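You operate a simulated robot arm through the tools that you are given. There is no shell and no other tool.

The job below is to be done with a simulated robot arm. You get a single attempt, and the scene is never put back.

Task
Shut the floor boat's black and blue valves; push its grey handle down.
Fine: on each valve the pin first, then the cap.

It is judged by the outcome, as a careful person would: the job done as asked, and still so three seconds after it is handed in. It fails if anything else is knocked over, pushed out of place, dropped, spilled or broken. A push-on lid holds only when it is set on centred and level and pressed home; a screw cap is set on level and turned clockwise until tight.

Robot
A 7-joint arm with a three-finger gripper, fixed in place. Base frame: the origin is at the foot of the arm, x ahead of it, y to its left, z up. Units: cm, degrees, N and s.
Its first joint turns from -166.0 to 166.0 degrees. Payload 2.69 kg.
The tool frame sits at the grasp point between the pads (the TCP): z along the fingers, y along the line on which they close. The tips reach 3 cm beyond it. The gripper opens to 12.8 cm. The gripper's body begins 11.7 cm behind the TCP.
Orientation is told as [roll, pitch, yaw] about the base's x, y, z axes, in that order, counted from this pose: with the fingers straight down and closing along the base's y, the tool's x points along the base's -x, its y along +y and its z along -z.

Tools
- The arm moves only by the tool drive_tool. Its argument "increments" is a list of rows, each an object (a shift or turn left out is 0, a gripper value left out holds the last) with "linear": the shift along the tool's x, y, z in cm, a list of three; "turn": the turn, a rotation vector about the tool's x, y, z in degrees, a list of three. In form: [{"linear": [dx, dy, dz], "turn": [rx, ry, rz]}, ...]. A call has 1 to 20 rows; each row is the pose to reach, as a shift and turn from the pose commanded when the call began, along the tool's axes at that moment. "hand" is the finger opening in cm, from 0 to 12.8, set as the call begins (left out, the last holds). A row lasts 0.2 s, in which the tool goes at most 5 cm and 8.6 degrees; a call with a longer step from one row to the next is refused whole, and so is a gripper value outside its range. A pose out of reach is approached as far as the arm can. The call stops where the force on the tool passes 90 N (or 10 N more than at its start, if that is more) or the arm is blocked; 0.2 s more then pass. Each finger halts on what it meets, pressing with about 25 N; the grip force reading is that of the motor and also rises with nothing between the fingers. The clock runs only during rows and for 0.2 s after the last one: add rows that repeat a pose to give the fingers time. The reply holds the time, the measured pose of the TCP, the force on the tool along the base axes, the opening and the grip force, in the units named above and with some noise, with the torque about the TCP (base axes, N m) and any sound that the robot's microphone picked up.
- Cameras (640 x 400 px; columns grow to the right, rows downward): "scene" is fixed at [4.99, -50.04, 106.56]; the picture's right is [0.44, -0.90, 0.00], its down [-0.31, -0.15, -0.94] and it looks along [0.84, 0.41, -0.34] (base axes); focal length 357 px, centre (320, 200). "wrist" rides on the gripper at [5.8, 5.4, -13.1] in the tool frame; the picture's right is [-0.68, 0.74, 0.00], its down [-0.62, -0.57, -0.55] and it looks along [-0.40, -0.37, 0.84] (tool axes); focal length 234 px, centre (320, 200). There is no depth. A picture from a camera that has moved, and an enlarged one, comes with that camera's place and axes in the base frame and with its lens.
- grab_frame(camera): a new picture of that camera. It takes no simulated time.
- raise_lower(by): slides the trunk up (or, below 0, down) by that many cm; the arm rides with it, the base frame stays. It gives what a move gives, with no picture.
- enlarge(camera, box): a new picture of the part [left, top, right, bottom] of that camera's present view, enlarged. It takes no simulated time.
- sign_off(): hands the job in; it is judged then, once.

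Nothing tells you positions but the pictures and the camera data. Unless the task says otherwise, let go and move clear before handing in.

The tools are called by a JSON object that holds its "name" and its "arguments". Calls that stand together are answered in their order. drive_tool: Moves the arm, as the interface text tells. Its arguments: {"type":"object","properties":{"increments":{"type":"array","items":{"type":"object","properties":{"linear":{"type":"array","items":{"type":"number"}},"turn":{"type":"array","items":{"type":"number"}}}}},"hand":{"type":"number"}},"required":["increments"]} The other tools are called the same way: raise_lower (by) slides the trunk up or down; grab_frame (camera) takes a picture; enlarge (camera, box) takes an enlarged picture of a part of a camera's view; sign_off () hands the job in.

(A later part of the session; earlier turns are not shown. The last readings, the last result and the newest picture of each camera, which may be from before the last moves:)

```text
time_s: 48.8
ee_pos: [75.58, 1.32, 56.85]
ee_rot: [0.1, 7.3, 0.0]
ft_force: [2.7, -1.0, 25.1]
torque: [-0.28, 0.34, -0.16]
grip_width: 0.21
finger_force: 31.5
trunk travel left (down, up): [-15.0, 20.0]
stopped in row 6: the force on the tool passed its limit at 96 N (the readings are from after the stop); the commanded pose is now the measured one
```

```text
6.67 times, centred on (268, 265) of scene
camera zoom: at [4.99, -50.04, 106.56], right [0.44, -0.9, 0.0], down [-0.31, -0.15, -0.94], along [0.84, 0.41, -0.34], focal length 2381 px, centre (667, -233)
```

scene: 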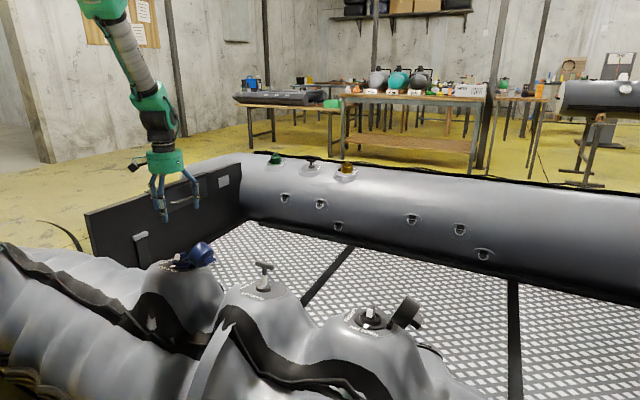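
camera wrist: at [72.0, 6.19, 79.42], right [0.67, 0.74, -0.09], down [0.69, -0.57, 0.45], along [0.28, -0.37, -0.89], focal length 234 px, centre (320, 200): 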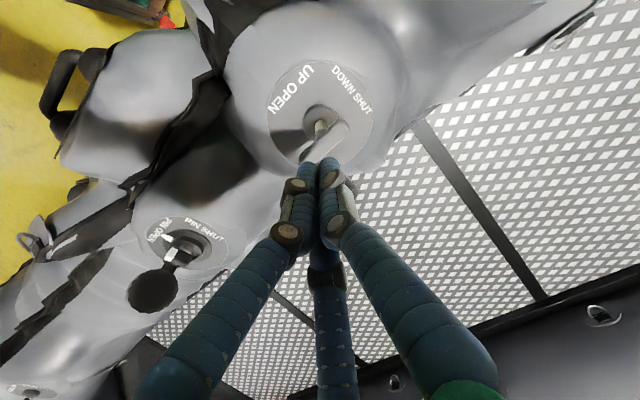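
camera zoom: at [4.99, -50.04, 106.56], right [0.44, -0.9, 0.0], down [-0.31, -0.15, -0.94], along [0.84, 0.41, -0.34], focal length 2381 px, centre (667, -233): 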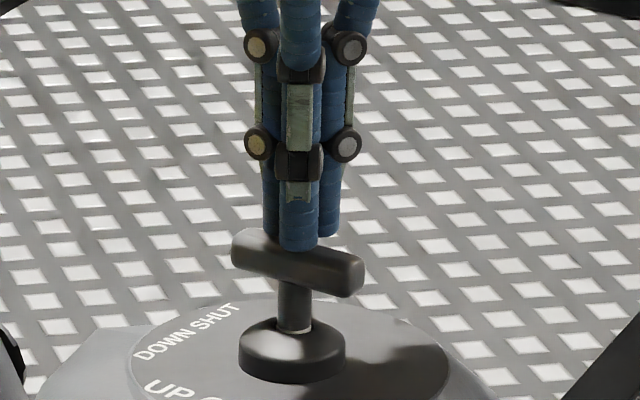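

The handle hit its stop at 96 N and the white band is nearly all hidden. I'll lift off and compare it with the shut handle on the far tube.

{"name": "drive_tool", "arguments": {"increments": [{"linear": [0, 0, -1]}, {"linear": [0, 0, -4]}, {"linear": [0, 0, -8]}, {"linear": [0, 0, -10]}, {"linear": [0, 0, -10]}]}}

{"name": "enlarge", "arguments": {"camera": "scene", "box": [244, 260, 292, 290]}}

{"name": "enlarge", "arguments": {"camera": "scene", "box": [300, 155, 324, 170]}}

{"name": "grab_frame", "arguments": {"camera": "wrist"}}

```text
time_s: 50.0
ee_pos: [76.69, 1.31, 66.54]
ee_rot: [0.2, 7.8, 0.0]
ft_force: [0.2, -0.5, 0.5]
torque: [0.03, 0.03, -0.03]
grip_width: 0.22
finger_force: 30.9
trunk travel left (down, up): [-15.0, 20.0]
```

```text
13.33 times, centred on (268, 275) of scene
camera zoom: at [4.99, -50.04, 106.56], right [0.44, -0.9, 0.0], down [-0.31, -0.15, -0.94], along [0.84, 0.41, -0.34], focal length 4761 px, centre (1013, -800)
```

zoom: 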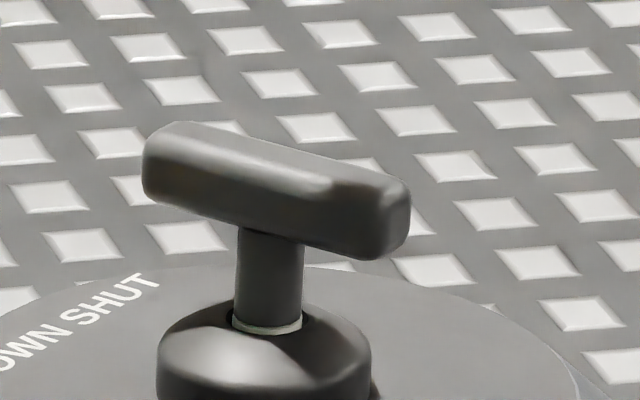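

```text
16.00 times, centred on (312, 162) of scene
camera zoom: at [4.99, -50.04, 106.56], right [0.44, -0.9, 0.0], down [-0.31, -0.15, -0.94], along [0.84, 0.41, -0.34], focal length 5714 px, centre (448, 800)
```

zoom: 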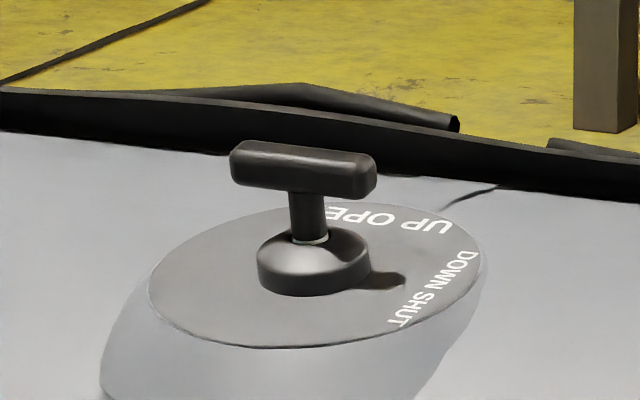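

```text
taken
camera wrist: at [72.63, 6.67, 80.3], right [0.67, 0.74, -0.09], down [0.68, -0.57, 0.46], along [0.29, -0.37, -0.88], focal length 234 px, centre (320, 200)
```

wrist: 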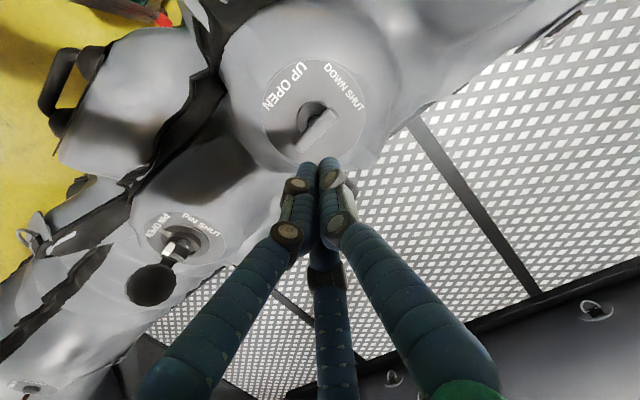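

The handle matches the shut one on the far tube, with the same thin sliver. Now the black valve: it has the same layout, with OPEN toward -x, SHUT toward +y and the hinge on -y. I'll travel above it and look.

{"name": "drive_tool", "arguments": {"hand": 5, "increments": [{"linear": [0.2, -4.5, 0], "turn": [0, 0.7, 0]}, {"linear": [0.4, -9, 0], "turn": [0, 0.7, 0]}, {"linear": [0.6, -13.5, 0], "turn": [0, 0.7, 0]}, {"linear": [0.8, -18, 0], "turn": [0, 0.7, 0]}, {"linear": [1.0, -22.5, 0], "turn": [0, 0.7, 0]}, {"linear": [1.2, -27, 0], "turn": [0, 0.7, 0]}, {"linear": [1.2, -30.3, 0], "turn": [0, 0.7, 0]}, {"linear": [1.2, -30.3, 0], "turn": [0, 0.7, 0]}]}}

{"name": "grab_frame", "arguments": {"camera": "wrist"}}

{"name": "enlarge", "arguments": {"camera": "wrist", "box": [224, 80, 416, 200]}}

{"name": "enlarge", "arguments": {"camera": "scene", "box": [320, 240, 448, 320]}}

```text
time_s: 51.8
ee_pos: [75.48, -29.36, 66.62]
ee_rot: [0.2, 8.5, 0.0]
ft_force: [0.4, -0.9, -0.3]
torque: [0.02, -0.01, 0.0]
grip_width: 4.99
finger_force: 0.0
trunk travel left (down, up): [-15.0, 20.0]
```

```text
taken
camera wrist: at [71.56, -24.04, 80.33], right [0.67, 0.74, -0.1], down [0.69, -0.57, 0.45], along [0.28, -0.37, -0.89], focal length 234 px, centre (320, 200)
```

wrist: 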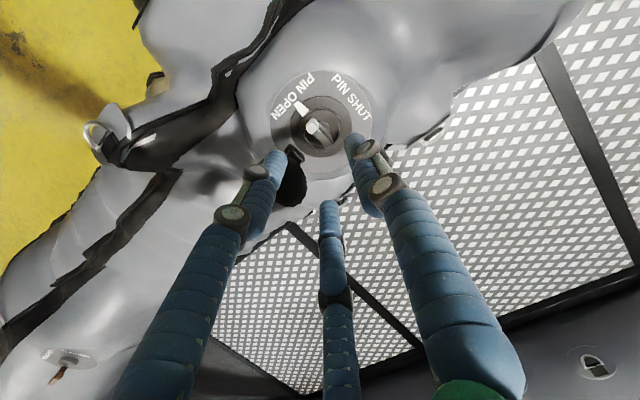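

```text
3.33 times, centred on (320, 140) of wrist
camera zoom: at [71.56, -24.04, 80.33], right [0.67, 0.74, -0.1], down [0.69, -0.57, 0.45], along [0.28, -0.37, -0.89], focal length 781 px, centre (320, 400)
```

zoom: 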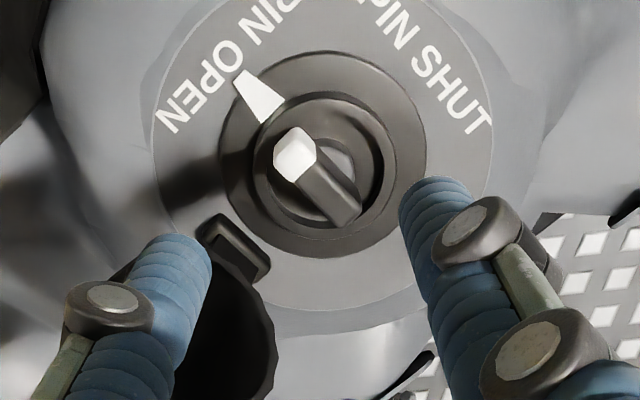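

```text
5.00 times, centred on (384, 280) of scene
camera zoom: at [4.99, -50.04, 106.56], right [0.44, -0.9, 0.0], down [-0.31, -0.15, -0.94], along [0.84, 0.41, -0.34], focal length 1786 px, centre (0, -200)
```

zoom: 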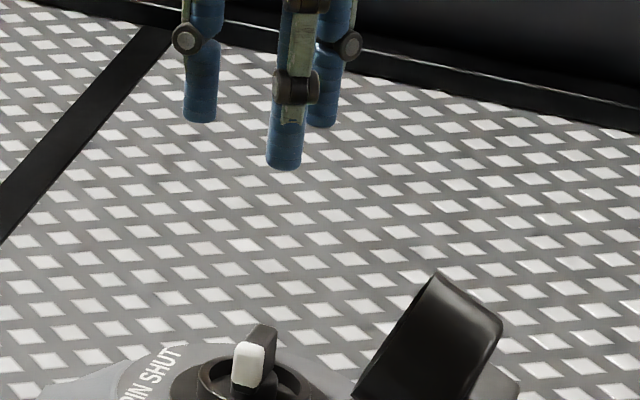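

The black valve has the same shape and lean, with its flange at about (73.3, -29.5, 49.7). I'll go down 5 cm and centre better to refine.

{"name": "drive_tool", "arguments": {"increments": [{"linear": [-0.37, -0.4, 2]}, {"linear": [-0.37, -0.4, 4]}, {"linear": [-0.37, -0.4, 5]}, {"linear": [-0.37, -0.4, 5]}]}}

{"name": "enlarge", "arguments": {"camera": "wrist", "box": [256, 90, 384, 170]}}

{"name": "enlarge", "arguments": {"camera": "scene", "box": [336, 260, 432, 320]}}

```text
time_s: 52.8
ee_pos: [74.94, -29.51, 61.69]
ee_rot: [0.1, 8.4, 0.0]
ft_force: [-0.1, -0.3, 0.5]
torque: [-0.04, 0.0, 0.01]
grip_width: 4.97
finger_force: 0.1
trunk travel left (down, up): [-15.0, 20.0]
```

```text
5.00 times, centred on (320, 130) of wrist
camera zoom: at [71.13, -24.17, 75.4], right [0.67, 0.74, -0.1], down [0.69, -0.57, 0.45], along [0.28, -0.37, -0.89], focal length 1171 px, centre (320, 550)
```

zoom: 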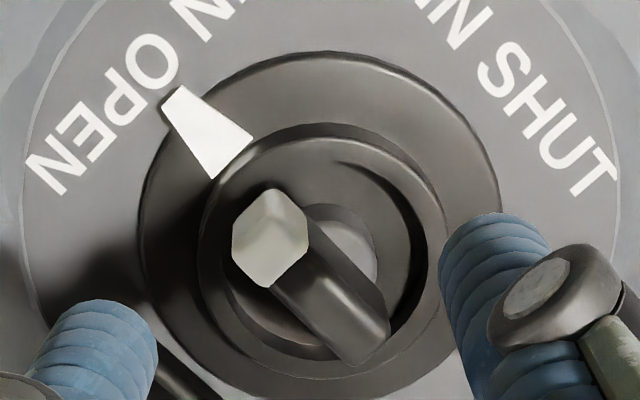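

```text
6.67 times, centred on (384, 290) of scene
camera zoom: at [4.99, -50.04, 106.56], right [0.44, -0.9, 0.0], down [-0.31, -0.15, -0.94], along [0.84, 0.41, -0.34], focal length 2381 px, centre (-107, -400)
```

zoom: 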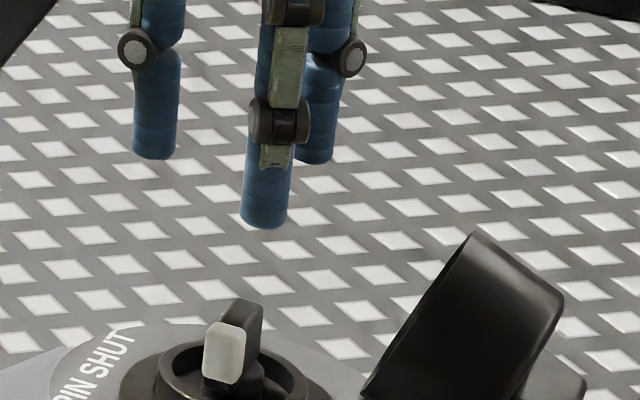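

The view matches the blue one: the bar top is about 8.7 cm below the TCP, offset by (-0.3, -0.36) in tool axes. This time one jaw will push the white end tangentially through the whole 90°, with the hand orbiting the pin on the robot side, away from the cap. First I move to the start above the white end at yaw +30.

{"name": "drive_tool", "arguments": {"increments": [{"linear": [1, -0.6, 0], "turn": [0, 0, -7.5]}, {"linear": [2, -1.2, 0], "turn": [0, 0, -15]}, {"linear": [3, -1.8, 0], "turn": [0, 0, -22.5]}, {"linear": [4, -2.26, 0], "turn": [0, 0, -30]}, {"linear": [4, -2.26, 0], "turn": [0, 0, -30]}]}}

{"name": "grab_frame", "arguments": {"camera": "wrist"}}

{"name": "enlarge", "arguments": {"camera": "scene", "box": [320, 250, 432, 320]}}

```text
time_s: 54.0
ee_pos: [71.17, -31.76, 62.33]
ee_rot: [4.4, 7.2, 30.2]
ft_force: [-0.7, 0.1, 1.3]
torque: [0.02, 0.01, -0.01]
grip_width: 5.01
finger_force: 0.1
trunk travel left (down, up): [-15.0, 20.0]
```

```text
taken
camera wrist: at [65.36, -30.09, 76.36], right [0.21, 0.98, -0.03], down [0.89, -0.18, 0.42], along [0.41, -0.12, -0.91], focal length 234 px, centre (320, 200)
```

wrist: 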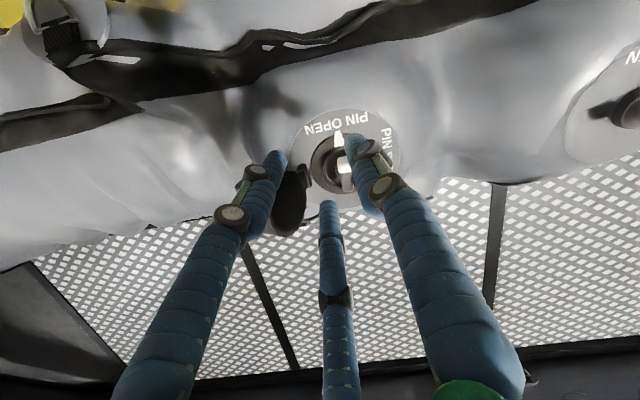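

```text
5.71 times, centred on (376, 285) of scene
camera zoom: at [4.99, -50.04, 106.56], right [0.44, -0.9, 0.0], down [-0.31, -0.15, -0.94], along [0.84, 0.41, -0.34], focal length 2040 px, centre (0, -286)
```

zoom: 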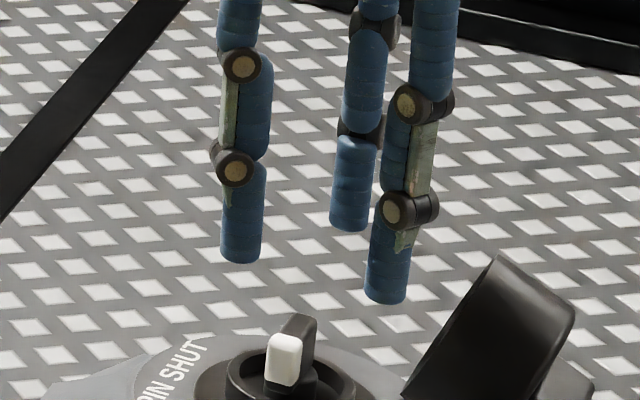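

The middle finger will be the pusher, just on the -y side of the white end. I'll descend now, watching force.

{"name": "drive_tool", "arguments": {"increments": [{"linear": [0, 0, 2]}, {"linear": [0, 0, 4]}, {"linear": [0, 0, 5]}, {"linear": [0, 0, 5.8]}, {"linear": [0, 0, 6.4]}, {"linear": [0, 0, 6.9]}, {"linear": [0, 0, 7.1]}]}}

{"name": "enlarge", "arguments": {"camera": "wrist", "box": [200, 90, 440, 240]}}

{"name": "enlarge", "arguments": {"camera": "scene", "box": [330, 275, 426, 335]}}

```text
time_s: 55.6
ee_pos: [70.01, -31.75, 55.17]
ee_rot: [4.3, 7.3, 30.3]
ft_force: [0.7, 0.1, 0.5]
torque: [-0.03, 0.0, 0.01]
grip_width: 5.01
finger_force: 0.0
trunk travel left (down, up): [-15.0, 20.0]
```

```text
2.67 times, centred on (320, 165) of wrist
camera zoom: at [64.35, -29.95, 69.24], right [0.22, 0.98, -0.03], down [0.89, -0.18, 0.42], along [0.41, -0.12, -0.91], focal length 624 px, centre (320, 293)
```

zoom: 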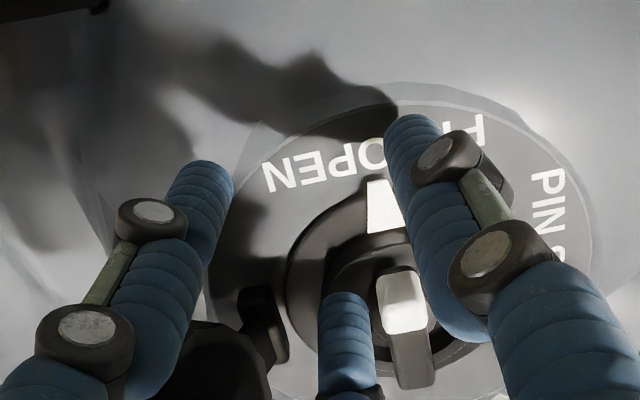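

```text
6.67 times, centred on (378, 305) of scene
camera zoom: at [4.99, -50.04, 106.56], right [0.44, -0.9, 0.0], down [-0.31, -0.15, -0.94], along [0.84, 0.41, -0.34], focal length 2381 px, centre (-67, -500)
```

zoom: 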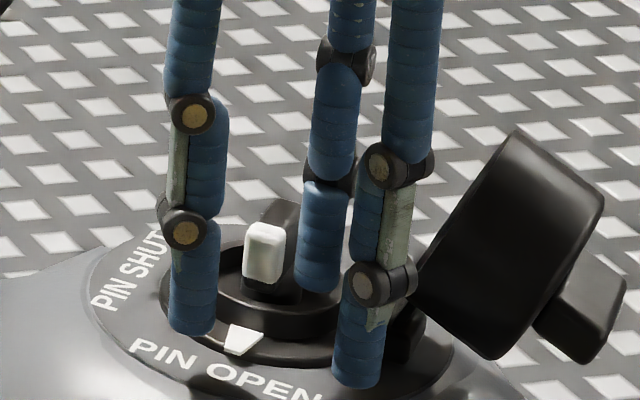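

The pusher finger is right beside the white end with no contact. Now I'll run the orbit about the pin axis to swing the pin to SHUT.

{"name": "drive_tool", "arguments": {"increments": [{"linear": [-0.2, 0.346, 0]}, {"linear": [-0.363, 0.96, 0], "turn": [0, 0, 8]}, {"linear": [-0.61, 1.548, 0], "turn": [0, 0, 16]}, {"linear": [-0.932, 2.094, 0], "turn": [0, 0, 24]}, {"linear": [-1.332, 2.588, 0], "turn": [0, 0, 32]}, {"linear": [-1.794, 3.024, 0], "turn": [0, 0, 40]}, {"linear": [-2.313, 3.389, 0], "turn": [0, 0, 48]}, {"linear": [-2.878, 3.68, 0], "turn": [0, 0, 56]}, {"linear": [-3.48, 3.89, 0], "turn": [0, 0, 64]}, {"linear": [-4.1, 4.013, 0], "turn": [0, 0, 72]}, {"linear": [-4.734, 4.051, 0], "turn": [0, 0, 80]}]}}

{"name": "enlarge", "arguments": {"camera": "wrist", "box": [200, 90, 440, 240]}}

{"name": "enlarge", "arguments": {"camera": "scene", "box": [330, 275, 426, 335]}}

```text
time_s: 58.0
ee_pos: [72.04, -25.63, 54.91]
ee_rot: [-6.5, 5.5, -50.5]
ft_force: [1.5, 0.5, 0.7]
torque: [0.0, 0.01, 0.0]
grip_width: 5.0
finger_force: 0.0
trunk travel left (down, up): [-15.0, 20.0]
```

```text
2.67 times, centred on (320, 165) of wrist
camera zoom: at [74.42, -17.77, 67.73], right [0.99, -0.05, -0.15], down [0.04, -0.84, 0.55], along [-0.15, -0.55, -0.82], focal length 624 px, centre (320, 293)
```

zoom: 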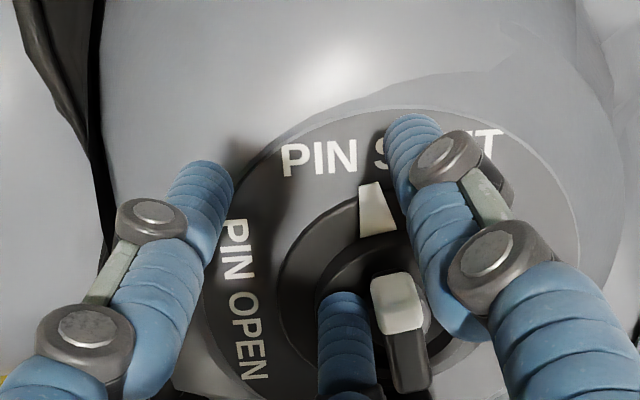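

```text
6.67 times, centred on (378, 305) of scene
camera zoom: at [4.99, -50.04, 106.56], right [0.44, -0.9, 0.0], down [-0.31, -0.15, -0.94], along [0.84, 0.41, -0.34], focal length 2381 px, centre (-67, -500)
```

zoom: 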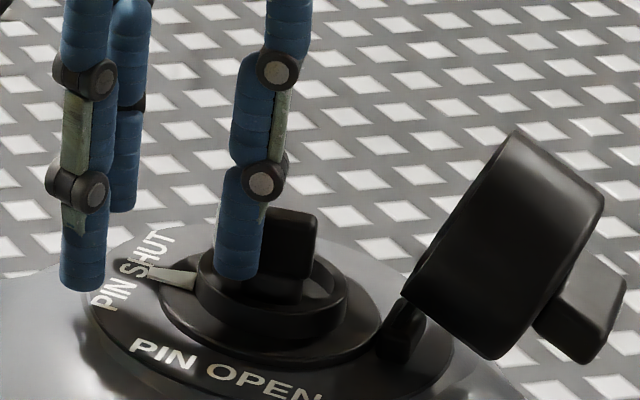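

The tick is almost at the middle of PIN SHUT with little resistance. I'll continue the last few degrees to the stop.

{"name": "drive_tool", "arguments": {"increments": [{"linear": [-0.08, 0.31, 0], "turn": [0, 0, 4]}, {"linear": [-0.166, 0.614, 0], "turn": [0, 0, 8]}, {"linear": [-0.25, 0.84, 0], "turn": [0, 0, 11]}, {"linear": [-0.34, 1.059, 0], "turn": [0, 0, 14]}, {"linear": [-0.39, 1.17, 0], "turn": [0, 0, 15.5]}]}}

{"name": "enlarge", "arguments": {"camera": "wrist", "box": [200, 90, 440, 240]}}

{"name": "enlarge", "arguments": {"camera": "scene", "box": [330, 275, 426, 335]}}

```text
time_s: 59.2
ee_pos: [73.28, -25.37, 54.78]
ee_rot: [-7.7, 3.5, -65.8]
ft_force: [-0.2, -0.3, -0.8]
torque: [0.0, 0.03, 0.0]
grip_width: 5.01
finger_force: 0.1
trunk travel left (down, up): [-15.0, 20.0]
```

```text
2.67 times, centred on (320, 165) of wrist
camera zoom: at [77.63, -17.81, 67.29], right [0.94, -0.31, -0.14], down [-0.18, -0.8, 0.58], along [-0.29, -0.52, -0.8], focal length 624 px, centre (320, 293)
```

zoom: 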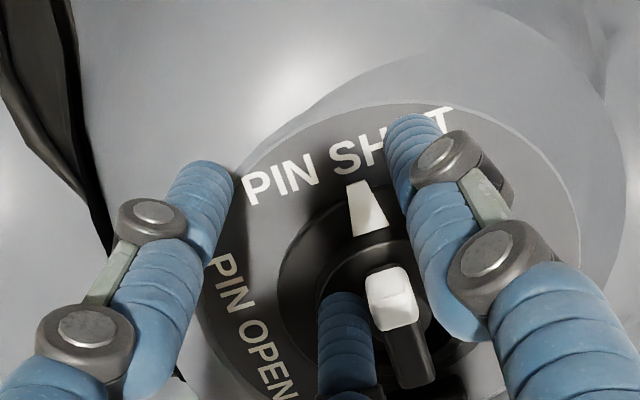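

```text
6.67 times, centred on (378, 305) of scene
camera zoom: at [4.99, -50.04, 106.56], right [0.44, -0.9, 0.0], down [-0.31, -0.15, -0.94], along [0.84, 0.41, -0.34], focal length 2381 px, centre (-67, -500)
```

zoom: 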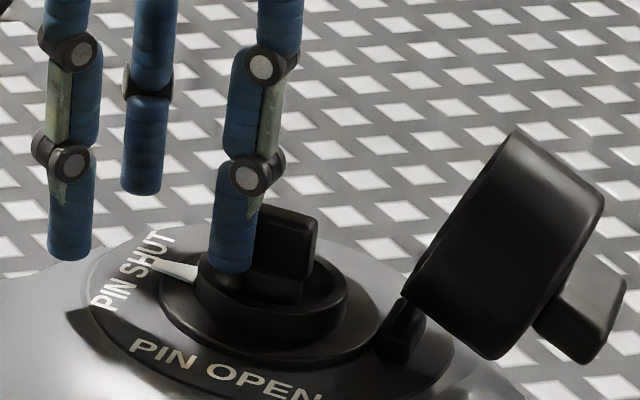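

There is still almost no force, so I'll nudge a bit more toward +x to feel for the stop.

{"name": "drive_tool", "arguments": {"increments": [{"linear": [-0.06, 0.14, 0]}, {"linear": [-0.12, 0.27, 0]}, {"linear": [-0.16, 0.37, 0]}]}}

{"name": "enlarge", "arguments": {"camera": "wrist", "box": [200, 90, 440, 240]}}

{"name": "enlarge", "arguments": {"camera": "scene", "box": [330, 275, 426, 335]}}

```text
time_s: 60.0
ee_pos: [73.45, -25.35, 54.73]
ee_rot: [-7.7, 3.6, -65.8]
ft_force: [-12.2, 0.4, 5.6]
torque: [-0.21, 0.37, -0.39]
grip_width: 5.05
finger_force: 0.4
trunk travel left (down, up): [-15.0, 20.0]
```

```text
2.67 times, centred on (320, 165) of wrist
camera zoom: at [77.84, -17.79, 67.25], right [0.94, -0.31, -0.14], down [-0.18, -0.8, 0.58], along [-0.29, -0.52, -0.8], focal length 624 px, centre (320, 293)
```

zoom: 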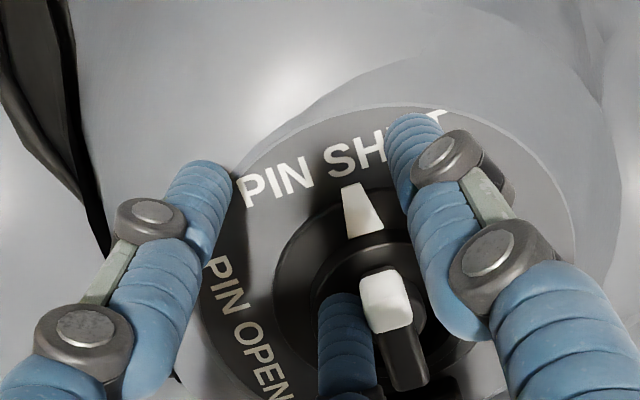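

```text
6.67 times, centred on (378, 305) of scene
camera zoom: at [4.99, -50.04, 106.56], right [0.44, -0.9, 0.0], down [-0.31, -0.15, -0.94], along [0.84, 0.41, -0.34], focal length 2381 px, centre (-67, -500)
```

zoom: 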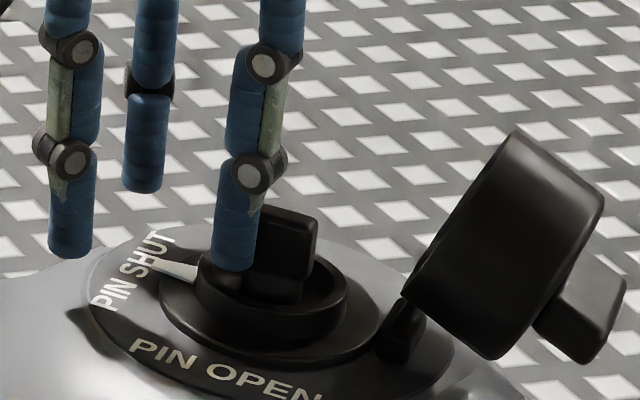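

The force rises while the tick stays put, so the black pin is at its SHUT stop. I'll back off, lift high over the open cap, close the fist, return to yaw 0 and go behind the black cap.

{"name": "drive_tool", "arguments": {"increments": [{"linear": [0.33, -0.73, 0]}, {"linear": [0.33, -0.73, -2]}, {"linear": [0.33, -0.73, -6]}, {"linear": [0.33, -0.73, -10]}, {"linear": [0.33, -0.73, -12]}, {"linear": [-2, -1.5, -12], "turn": [0, 0, -7]}, {"linear": [-4.5, -2.5, -12], "turn": [0, 0, -14]}, {"linear": [-7, -3.5, -12], "turn": [0, 0, -22]}, {"linear": [-9.5, -4.5, -12], "turn": [0, 0, -30]}, {"linear": [-12, -5.3, -12], "turn": [0, 0, -38]}, {"linear": [-14.5, -6.2, -12], "turn": [0, 0, -46]}, {"linear": [-16.5, -7, -12], "turn": [0, 0, -54]}, {"linear": [-17.7, -7.4, -12], "turn": [0, 0, -61]}, {"linear": [-17.7, -7.4, -12], "turn": [0, 0, -65.8]}, {"linear": [-17.7, -7.4, -12], "turn": [0, 0, -65.8]}]}}

{"name": "drive_tool", "arguments": {"hand": 0, "increments": [{"linear": [0, 0, 0]}, {"linear": [0, 0, 0]}, {"linear": [0, 0, 0]}]}}

{"name": "grab_frame", "arguments": {"camera": "wrist"}}

{"name": "enlarge", "arguments": {"camera": "scene", "box": [330, 255, 458, 335]}}

```text
time_s: 63.2
ee_pos: [76.07, -44.67, 66.42]
ee_rot: [0.2, 8.4, 0.2]
ft_force: [0.0, -0.3, -0.3]
torque: [0.01, 0.0, -0.01]
grip_width: 5.03
finger_force: 0.0
trunk travel left (down, up): [-15.0, 20.0]
```

```text
time_s: 64.0
ee_pos: [76.02, -44.61, 66.3]
ee_rot: [0.2, 8.4, 0.4]
ft_force: [0.6, -0.2, 0.0]
torque: [0.01, 0.05, 0.03]
grip_width: 0.22
finger_force: 24.8
trunk travel left (down, up): [-15.0, 20.0]
```

```text
taken
camera wrist: at [72.12, -39.22, 80.11], right [0.67, 0.74, -0.1], down [0.69, -0.56, 0.45], along [0.28, -0.37, -0.89], focal length 234 px, centre (320, 200)
```

wrist: 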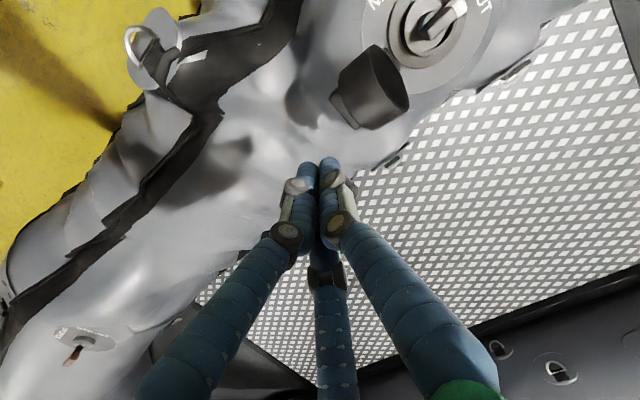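

```text
5.00 times, centred on (394, 295) of scene
camera zoom: at [4.99, -50.04, 106.56], right [0.44, -0.9, 0.0], down [-0.31, -0.15, -0.94], along [0.84, 0.41, -0.34], focal length 1786 px, centre (-50, -275)
```

zoom: 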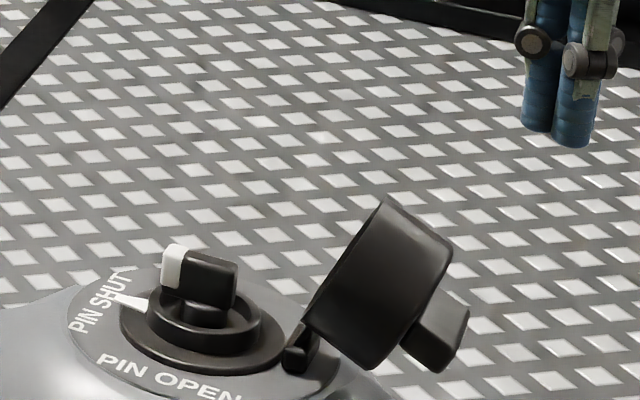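

The tick points at PIN SHUT and the black cap stands open at about 115°. The fist is behind it; I'll lower to just above the tab level, level with the cap's upper rim.

{"name": "drive_tool", "arguments": {"increments": [{"linear": [0, 0, 2.5]}, {"linear": [0, 0, 5]}, {"linear": [0, 0, 7]}, {"linear": [0, 0, 8.2]}, {"linear": [0, 0, 8.2]}]}}

{"name": "enlarge", "arguments": {"camera": "scene", "box": [330, 255, 458, 335]}}

{"name": "grab_frame", "arguments": {"camera": "wrist"}}

```text
time_s: 65.2
ee_pos: [74.71, -44.61, 58.25]
ee_rot: [0.1, 8.5, 0.3]
ft_force: [0.5, 0.3, 0.1]
torque: [-0.02, 0.0, -0.01]
grip_width: 0.23
finger_force: 24.9
trunk travel left (down, up): [-15.0, 20.0]
```

```text
5.00 times, centred on (394, 295) of scene
camera zoom: at [4.99, -50.04, 106.56], right [0.44, -0.9, 0.0], down [-0.31, -0.15, -0.94], along [0.84, 0.41, -0.34], focal length 1786 px, centre (-50, -275)
```

zoom: 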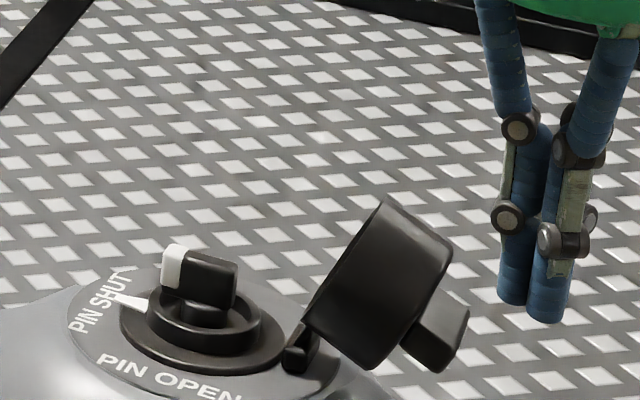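

```text
taken
camera wrist: at [70.95, -39.25, 72.01], right [0.67, 0.74, -0.1], down [0.69, -0.56, 0.45], along [0.28, -0.37, -0.89], focal length 234 px, centre (320, 200)
```

wrist: 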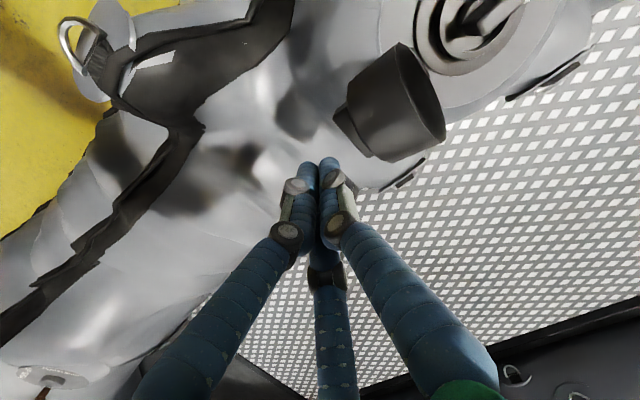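

Comparing with the picture, the cap is nearer 102° and its tab is higher than I assumed. I'll raise the tips about 1.1 cm first, then push over with a rising path.

{"name": "drive_tool", "arguments": {"increments": [{"linear": [0, 0, -1.1]}, {"linear": [0, 2.5, -1.1]}, {"linear": [0, 4.6, -1.1]}, {"linear": [0, 5.4, -1.3]}, {"linear": [0, 6.1, -1.5]}, {"linear": [0, 6.8, -1.85]}, {"linear": [0, 7.4, -2.2]}, {"linear": [0, 8.0, -2.6]}, {"linear": [0, 8.7, -2.9]}]}}

{"name": "enlarge", "arguments": {"camera": "scene", "box": [330, 255, 458, 335]}}

{"name": "grab_frame", "arguments": {"camera": "wrist"}}

```text
time_s: 67.2
ee_pos: [75.68, -35.93, 61.65]
ee_rot: [0.0, 8.0, 0.2]
ft_force: [25.7, -8.5, 44.8]
torque: [-0.16, -0.39, -0.01]
grip_width: 0.24
finger_force: 31.9
trunk travel left (down, up): [-15.0, 20.0]
```

```text
5.00 times, centred on (394, 295) of scene
camera zoom: at [4.99, -50.04, 106.56], right [0.44, -0.9, 0.0], down [-0.31, -0.15, -0.94], along [0.84, 0.41, -0.34], focal length 1786 px, centre (-50, -275)
```

zoom: 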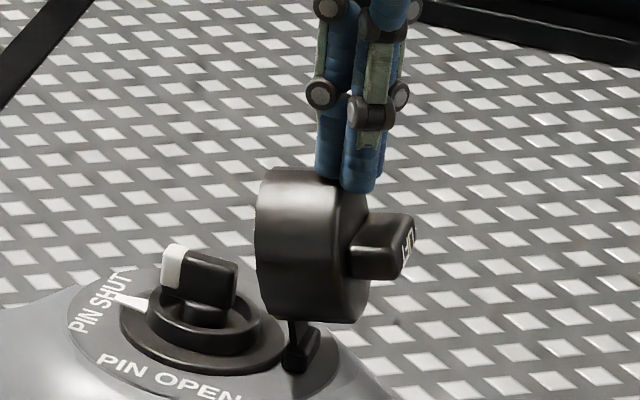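

```text
taken
camera wrist: at [71.65, -30.53, 75.37], right [0.67, 0.74, -0.09], down [0.69, -0.56, 0.46], along [0.29, -0.37, -0.88], focal length 234 px, centre (320, 200)
```

wrist: 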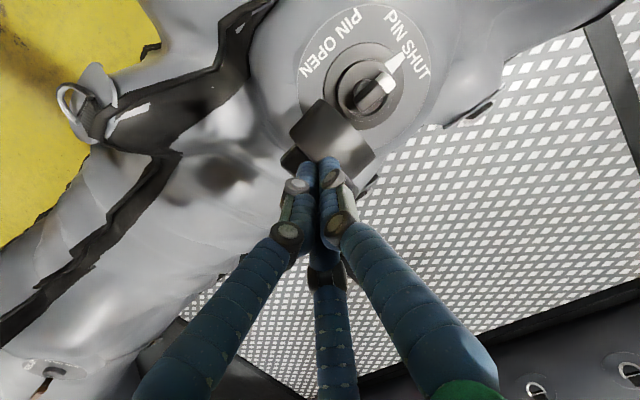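

The cap is vertical, but the fist slid on top of its rim. I'll retreat behind it again, lower a little, and push with a flatter path so the tips stay below the rim.

{"name": "drive_tool", "arguments": {"increments": [{"linear": [0, -0.5, -0.6]}, {"linear": [0, -2, -0.6]}, {"linear": [0, -4.8, -0.6]}, {"linear": [0, -4.8, 0.5]}, {"linear": [0, -4.8, 1.65]}, {"linear": [0, -4.8, 1.65]}]}}

{"name": "enlarge", "arguments": {"camera": "scene", "box": [330, 255, 458, 335]}}

```text
time_s: 68.6
ee_pos: [75.23, -40.66, 59.84]
ee_rot: [0.1, 8.3, 0.4]
ft_force: [-1.4, -8.7, 28.6]
torque: [0.22, 0.24, 0.03]
grip_width: 0.21
finger_force: 31.9
trunk travel left (down, up): [-15.0, 20.0]
```

```text
5.00 times, centred on (394, 295) of scene
camera zoom: at [4.99, -50.04, 106.56], right [0.44, -0.9, 0.0], down [-0.31, -0.15, -0.94], along [0.84, 0.41, -0.34], focal length 1786 px, centre (-50, -275)
```

zoom: 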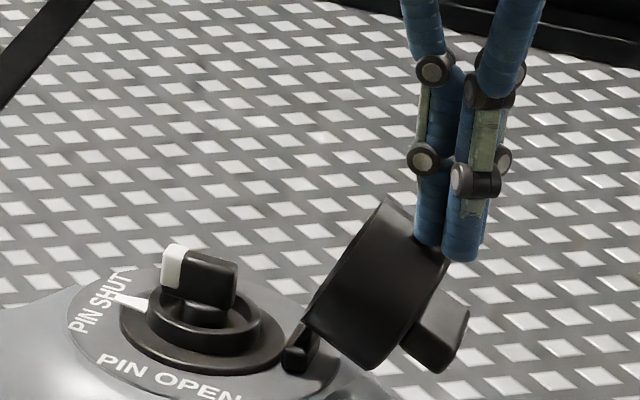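

The cap falls back to about 113° when released, and the fist is on its rim. Recomputing from that, I'll back up further, go 1.2 cm lower, and push along a tighter arc.

{"name": "drive_tool", "arguments": {"increments": [{"linear": [0, -0.8, -0.6]}, {"linear": [0, -1.7, -0.3]}, {"linear": [0, -1.7, 0.6]}, {"linear": [0, -1.7, 1.2]}, {"linear": [0, -0.9, 1.2]}, {"linear": [0, 0, 0.95]}, {"linear": [0, 0.8, 0.7]}, {"linear": [0, 1.6, 0.3]}, {"linear": [0, 2.2, -0.1]}, {"linear": [0, 3.2, -0.5]}, {"linear": [0, 4.1, -0.9]}, {"linear": [0, 5.2, -0.9]}]}}

{"name": "enlarge", "arguments": {"camera": "scene", "box": [330, 255, 458, 335]}}

```text
time_s: 70.1
ee_pos: [75.8, -41.23, 59.54]
ee_rot: [-0.5, 7.6, 0.2]
ft_force: [1.5, -1.7, 1.3]
torque: [0.11, 0.2, -0.03]
grip_width: 0.22
finger_force: 31.2
trunk travel left (down, up): [-15.0, 20.0]
stopped in row 7: the force on the tool passed its limit at 95 N (the readings are from after the stop); the commanded pose is now the measured one
```

```text
5.00 times, centred on (394, 295) of scene
camera zoom: at [4.99, -50.04, 106.56], right [0.44, -0.9, 0.0], down [-0.31, -0.15, -0.94], along [0.84, 0.41, -0.34], focal length 1786 px, centre (-50, -275)
```

zoom: 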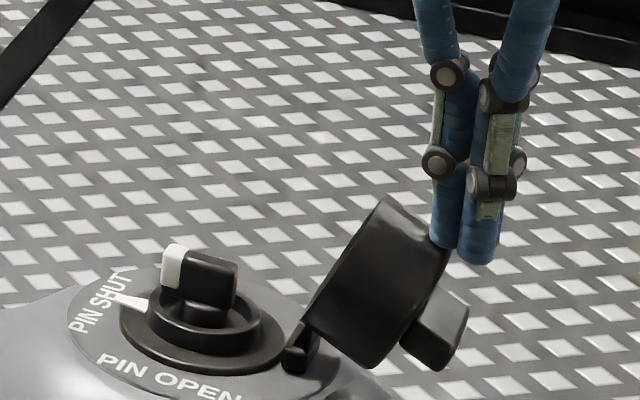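

The tips were still catching the rim edge. I'll go up and further back, then lower and verify before pushing.

{"name": "drive_tool", "arguments": {"increments": [{"linear": [0, 0, -0.6], "turn": [0, 0.8, 0]}, {"linear": [0, -1.5, -0.6], "turn": [0, 0.8, 0]}, {"linear": [0, -2.8, -0.6], "turn": [0, 0.8, 0]}, {"linear": [0, -2.8, 0.5], "turn": [0, 0.8, 0]}, {"linear": [0, -2.8, 1.4], "turn": [0, 0.8, 0]}, {"linear": [0, -2.8, 1.4], "turn": [0, 0.8, 0]}]}}

{"name": "enlarge", "arguments": {"camera": "scene", "box": [330, 255, 458, 335]}}

{"name": "enlarge", "arguments": {"camera": "wrist", "box": [256, 40, 480, 180]}}

```text
time_s: 71.5
ee_pos: [75.37, -44.0, 58.09]
ee_rot: [-0.3, 8.5, 0.2]
ft_force: [0.0, 1.0, -0.4]
torque: [0.04, 0.0, 0.01]
grip_width: 0.2
finger_force: 31.8
trunk travel left (down, up): [-15.0, 20.0]
```

```text
5.00 times, centred on (394, 295) of scene
camera zoom: at [4.99, -50.04, 106.56], right [0.44, -0.9, 0.0], down [-0.31, -0.15, -0.94], along [0.84, 0.41, -0.34], focal length 1786 px, centre (-50, -275)
```

zoom: 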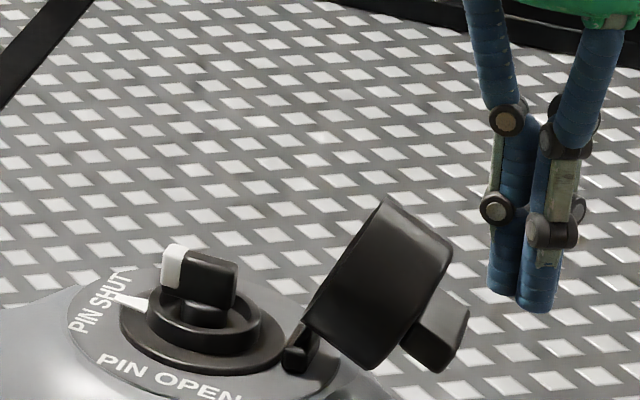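

```text
2.86 times, centred on (368, 110) of wrist
camera zoom: at [71.5, -38.58, 71.92], right [0.67, 0.74, -0.1], down [0.69, -0.56, 0.45], along [0.28, -0.37, -0.88], focal length 669 px, centre (183, 457)
```

zoom: 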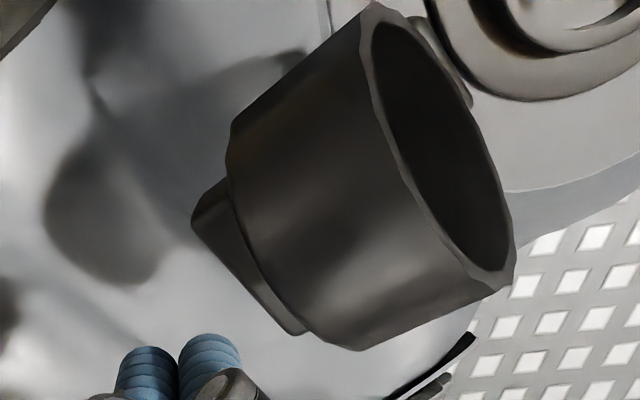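

The fist is now clear and lower, but about 0.7 cm too far in +x of the cap centre. I'll shift that back and push along the lower arc.

{"name": "drive_tool", "arguments": {"increments": [{"linear": [0.7, 0, 0]}, {"linear": [0.7, 1.2, 0]}, {"linear": [0.7, 2.0, -0.05]}, {"linear": [0.7, 2.9, -0.3]}, {"linear": [0.7, 3.7, -0.6]}, {"linear": [0.7, 4.5, -1.0]}, {"linear": [0.7, 5.1, -1.35]}, {"linear": [0.7, 6.1, -1.8]}, {"linear": [0.7, 7.0, -2.15]}, {"linear": [0.7, 7.6, -2.3]}]}}

{"name": "enlarge", "arguments": {"camera": "scene", "box": [330, 255, 458, 335]}}

{"name": "grab_frame", "arguments": {"camera": "wrist"}}

```text
time_s: 73.7
ee_pos: [74.96, -36.53, 60.56]
ee_rot: [-0.4, 8.4, 0.2]
ft_force: [0.4, -4.4, 12.0]
torque: [-0.11, 0.16, 0.08]
grip_width: 0.57
finger_force: 31.1
trunk travel left (down, up): [-15.0, 20.0]
```

```text
5.00 times, centred on (394, 295) of scene
camera zoom: at [4.99, -50.04, 106.56], right [0.44, -0.9, 0.0], down [-0.31, -0.15, -0.94], along [0.84, 0.41, -0.34], focal length 1786 px, centre (-50, -275)
```

zoom: 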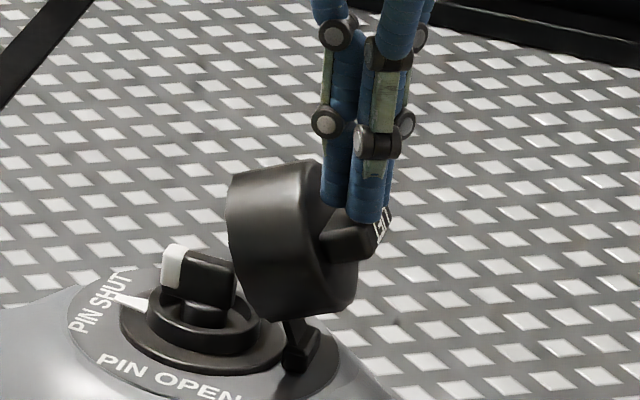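

```text
taken
camera wrist: at [71.18, -30.94, 74.31], right [0.67, 0.74, -0.1], down [0.69, -0.56, 0.46], along [0.28, -0.38, -0.88], focal length 234 px, centre (320, 200)
```

wrist: 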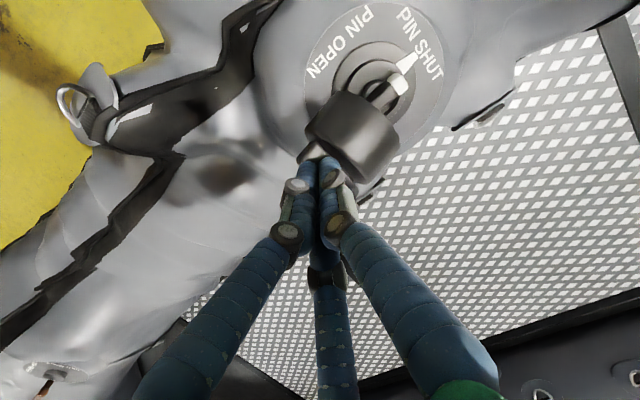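

The cap is past vertical (about 75-80°) with light contact. I'll continue over, keeping the tips slightly higher to clear the tab.

{"name": "drive_tool", "arguments": {"increments": [{"linear": [0, 0.7, -0.35]}, {"linear": [0, 1.5, -0.65]}, {"linear": [0, 2.4, -0.85]}, {"linear": [0, 3.3, -0.75]}, {"linear": [0, 4.2, -0.45]}]}}

{"name": "enlarge", "arguments": {"camera": "scene", "box": [330, 255, 458, 335]}}

{"name": "grab_frame", "arguments": {"camera": "wrist"}}

```text
time_s: 74.9
ee_pos: [75.1, -32.03, 60.8]
ee_rot: [-0.3, 8.5, 0.3]
ft_force: [0.0, -0.8, -0.2]
torque: [0.04, 0.0, -0.02]
grip_width: 0.22
finger_force: 31.5
trunk travel left (down, up): [-15.0, 20.0]
```

```text
5.00 times, centred on (394, 295) of scene
camera zoom: at [4.99, -50.04, 106.56], right [0.44, -0.9, 0.0], down [-0.31, -0.15, -0.94], along [0.84, 0.41, -0.34], focal length 1786 px, centre (-50, -275)
```

zoom: 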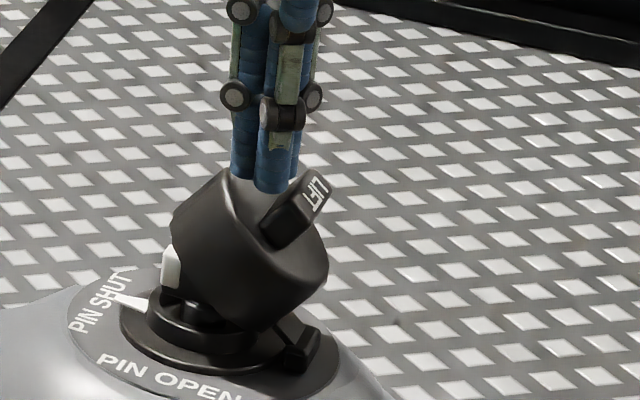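

```text
taken
camera wrist: at [71.19, -26.67, 74.57], right [0.67, 0.74, -0.1], down [0.69, -0.56, 0.45], along [0.28, -0.37, -0.88], focal length 234 px, centre (320, 200)
```

wrist: 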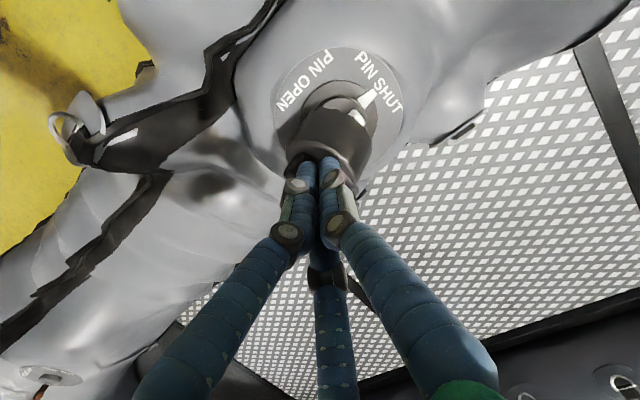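

The cap is at about 40° and following well. I'll continue over and down.

{"name": "drive_tool", "arguments": {"increments": [{"linear": [0, 0.7, 0.1]}, {"linear": [0, 1.4, 0.45]}, {"linear": [0, 2.1, 0.9]}, {"linear": [0, 2.7, 1.4]}, {"linear": [0, 3.1, 1.9]}]}}

{"name": "enlarge", "arguments": {"camera": "scene", "box": [330, 255, 458, 335]}}

{"name": "grab_frame", "arguments": {"camera": "wrist"}}

```text
time_s: 76.1
ee_pos: [74.67, -29.0, 59.08]
ee_rot: [-0.3, 8.6, 0.2]
ft_force: [0.0, 0.0, 1.2]
torque: [0.02, 0.01, 0.01]
grip_width: 0.22
finger_force: 31.1
trunk travel left (down, up): [-15.0, 20.0]
```

```text
5.00 times, centred on (394, 295) of scene
camera zoom: at [4.99, -50.04, 106.56], right [0.44, -0.9, 0.0], down [-0.31, -0.15, -0.94], along [0.84, 0.41, -0.34], focal length 1786 px, centre (-50, -275)
```

zoom: 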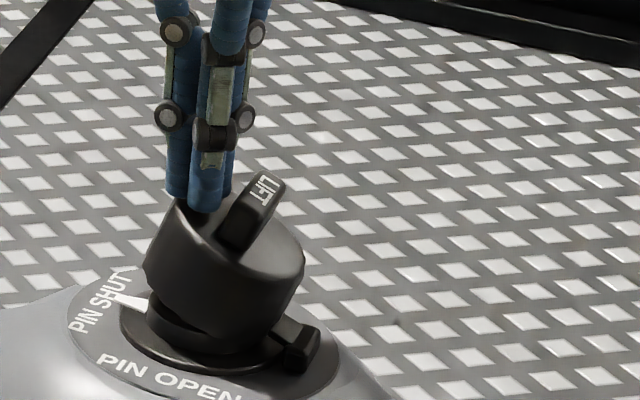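

```text
taken
camera wrist: at [70.87, -23.66, 72.83], right [0.67, 0.74, -0.1], down [0.69, -0.56, 0.45], along [0.28, -0.37, -0.88], focal length 234 px, centre (320, 200)
```

wrist: 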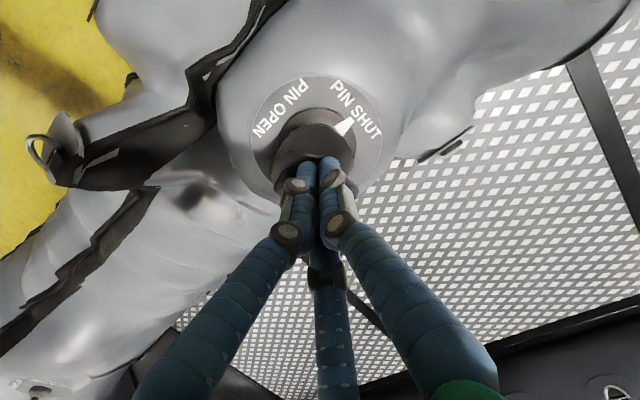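

The cap is at about 20°, with the fist between the tab and the far rim. I'll press down there to bring it nearly closed.

{"name": "drive_tool", "arguments": {"increments": [{"linear": [0, 0.4, 0.4]}, {"linear": [0, 0.8, 0.9]}, {"linear": [0, 1.1, 1.3]}, {"linear": [0, 1.2, 1.7]}, {"linear": [0, 1.2, 2.1]}]}}

{"name": "enlarge", "arguments": {"camera": "scene", "box": [330, 270, 426, 330]}}

```text
time_s: 77.3
ee_pos: [74.53, -27.98, 57.06]
ee_rot: [-0.3, 8.4, 0.2]
ft_force: [0.9, 1.5, 0.7]
torque: [0.06, -0.03, 0.01]
grip_width: 0.22
finger_force: 31.7
trunk travel left (down, up): [-15.0, 20.0]
```

```text
6.67 times, centred on (378, 300) of scene
camera zoom: at [4.99, -50.04, 106.56], right [0.44, -0.9, 0.0], down [-0.31, -0.15, -0.94], along [0.84, 0.41, -0.34], focal length 2381 px, centre (-67, -467)
```

zoom: 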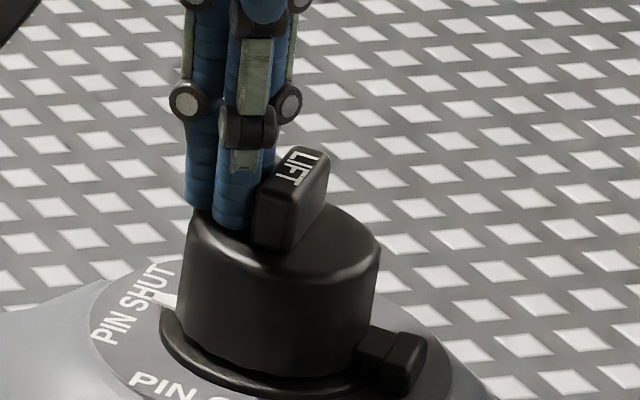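

The cap is almost shut. I'll lift, centre on top of the LIFT tab, and press it home along the valve axis.

{"name": "drive_tool", "arguments": {"increments": [{"linear": [0, 0, -1.5]}, {"linear": [0, 0, -4]}, {"linear": [0, -1.85, -4]}, {"linear": [0, -1.85, -2.6]}, {"linear": [0, -1.85, -2.0]}, {"linear": [0, -1.85, -1.7]}, {"linear": [0, -1.85, -1.5]}, {"linear": [0, -1.85, -1.3]}, {"linear": [0, -1.85, -1.1]}, {"linear": [0, -1.85, -0.9]}]}}

{"name": "enlarge", "arguments": {"camera": "scene", "box": [330, 270, 426, 330]}}

```text
time_s: 79.5
ee_pos: [75.49, -29.97, 58.65]
ee_rot: [-0.6, 7.8, 0.3]
ft_force: [7.2, -0.7, 18.6]
torque: [-0.14, 0.14, 0.1]
grip_width: 0.22
finger_force: 31.0
trunk travel left (down, up): [-15.0, 20.0]
stopped in row 10: the force on the tool passed its limit at 94 N (the readings are from after the stop); the commanded pose is now the measured one
```

```text
6.67 times, centred on (378, 300) of scene
camera zoom: at [4.99, -50.04, 106.56], right [0.44, -0.9, 0.0], down [-0.31, -0.15, -0.94], along [0.84, 0.41, -0.34], focal length 2381 px, centre (-67, -467)
```

zoom: 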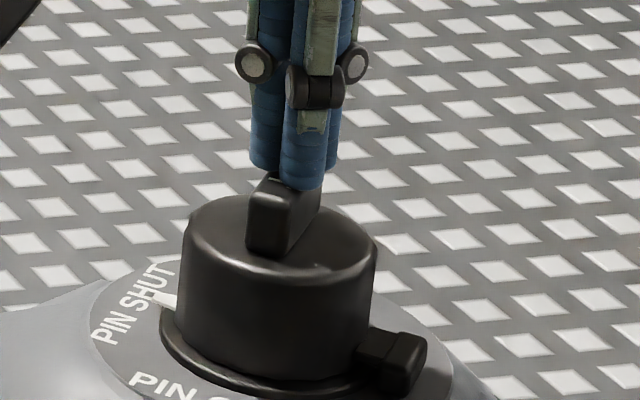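

Pressed to 94 N. I'll lift off, inspect, then give a second centred press as I did for blue.

{"name": "drive_tool", "arguments": {"increments": [{"linear": [0.6, 0, -1.5], "turn": [0, 0.7, 0]}, {"linear": [0.6, 0.1, -3], "turn": [0, 0.7, 0]}, {"linear": [0.6, 0.1, -3], "turn": [0, 0.7, 0]}]}}

{"name": "enlarge", "arguments": {"camera": "scene", "box": [342, 290, 406, 330]}}

{"name": "enlarge", "arguments": {"camera": "wrist", "box": [224, 80, 416, 200]}}

{"name": "drive_tool", "arguments": {"increments": [{"linear": [0, 0, 1.5]}, {"linear": [0, 0, 2.5]}, {"linear": [0, 0, 2.9]}, {"linear": [0, 0, 3.1]}, {"linear": [0, 0, 3.3]}, {"linear": [0, 0, 3.45]}]}}

{"name": "enlarge", "arguments": {"camera": "scene", "box": [342, 290, 406, 330]}}

```text
time_s: 80.3
ee_pos: [74.97, -29.67, 61.44]
ee_rot: [-0.3, 8.9, 0.2]
ft_force: [-0.5, -0.2, 0.1]
torque: [0.01, -0.04, -0.01]
grip_width: 0.22
finger_force: 31.2
trunk travel left (down, up): [-15.0, 20.0]
```

```text
10.00 times, centred on (374, 310) of scene
camera zoom: at [4.99, -50.04, 106.56], right [0.44, -0.9, 0.0], down [-0.31, -0.15, -0.94], along [0.84, 0.41, -0.34], focal length 3571 px, centre (-220, -900)
```

zoom: 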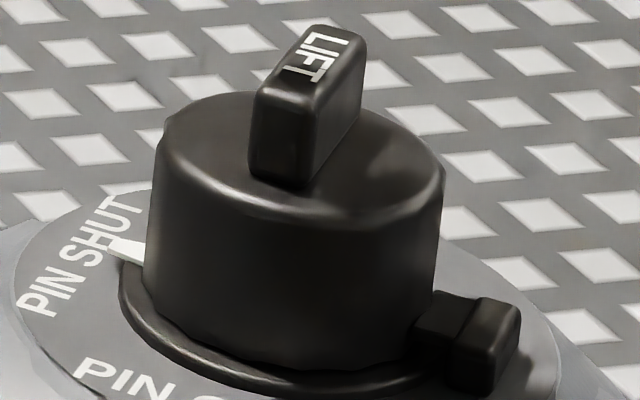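

```text
3.33 times, centred on (320, 140) of wrist
camera zoom: at [71.14, -24.23, 75.18], right [0.66, 0.74, -0.11], down [0.7, -0.56, 0.45], along [0.27, -0.38, -0.89], focal length 781 px, centre (320, 400)
```

zoom: 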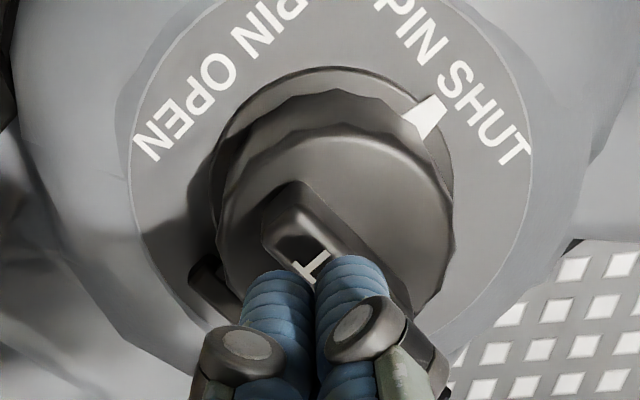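

```text
time_s: 81.8
ee_pos: [75.15, -30.01, 58.62]
ee_rot: [-0.6, 8.2, 0.2]
ft_force: [7.4, -0.9, 17.2]
torque: [-0.12, 0.1, 0.07]
grip_width: 0.2
finger_force: 31.5
trunk travel left (down, up): [-15.0, 20.0]
stopped in row 6: the force on the tool passed its limit at 92 N (the readings are from after the stop); the commanded pose is now the measured one
```

```text
10.00 times, centred on (374, 310) of scene
camera zoom: at [4.99, -50.04, 106.56], right [0.44, -0.9, 0.0], down [-0.31, -0.15, -0.94], along [0.84, 0.41, -0.34], focal length 3571 px, centre (-220, -900)
```

zoom: 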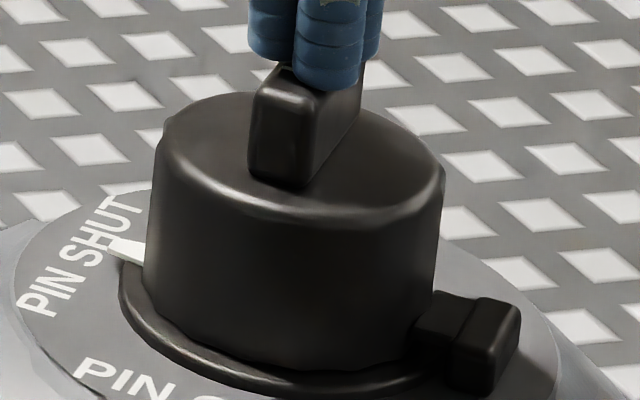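

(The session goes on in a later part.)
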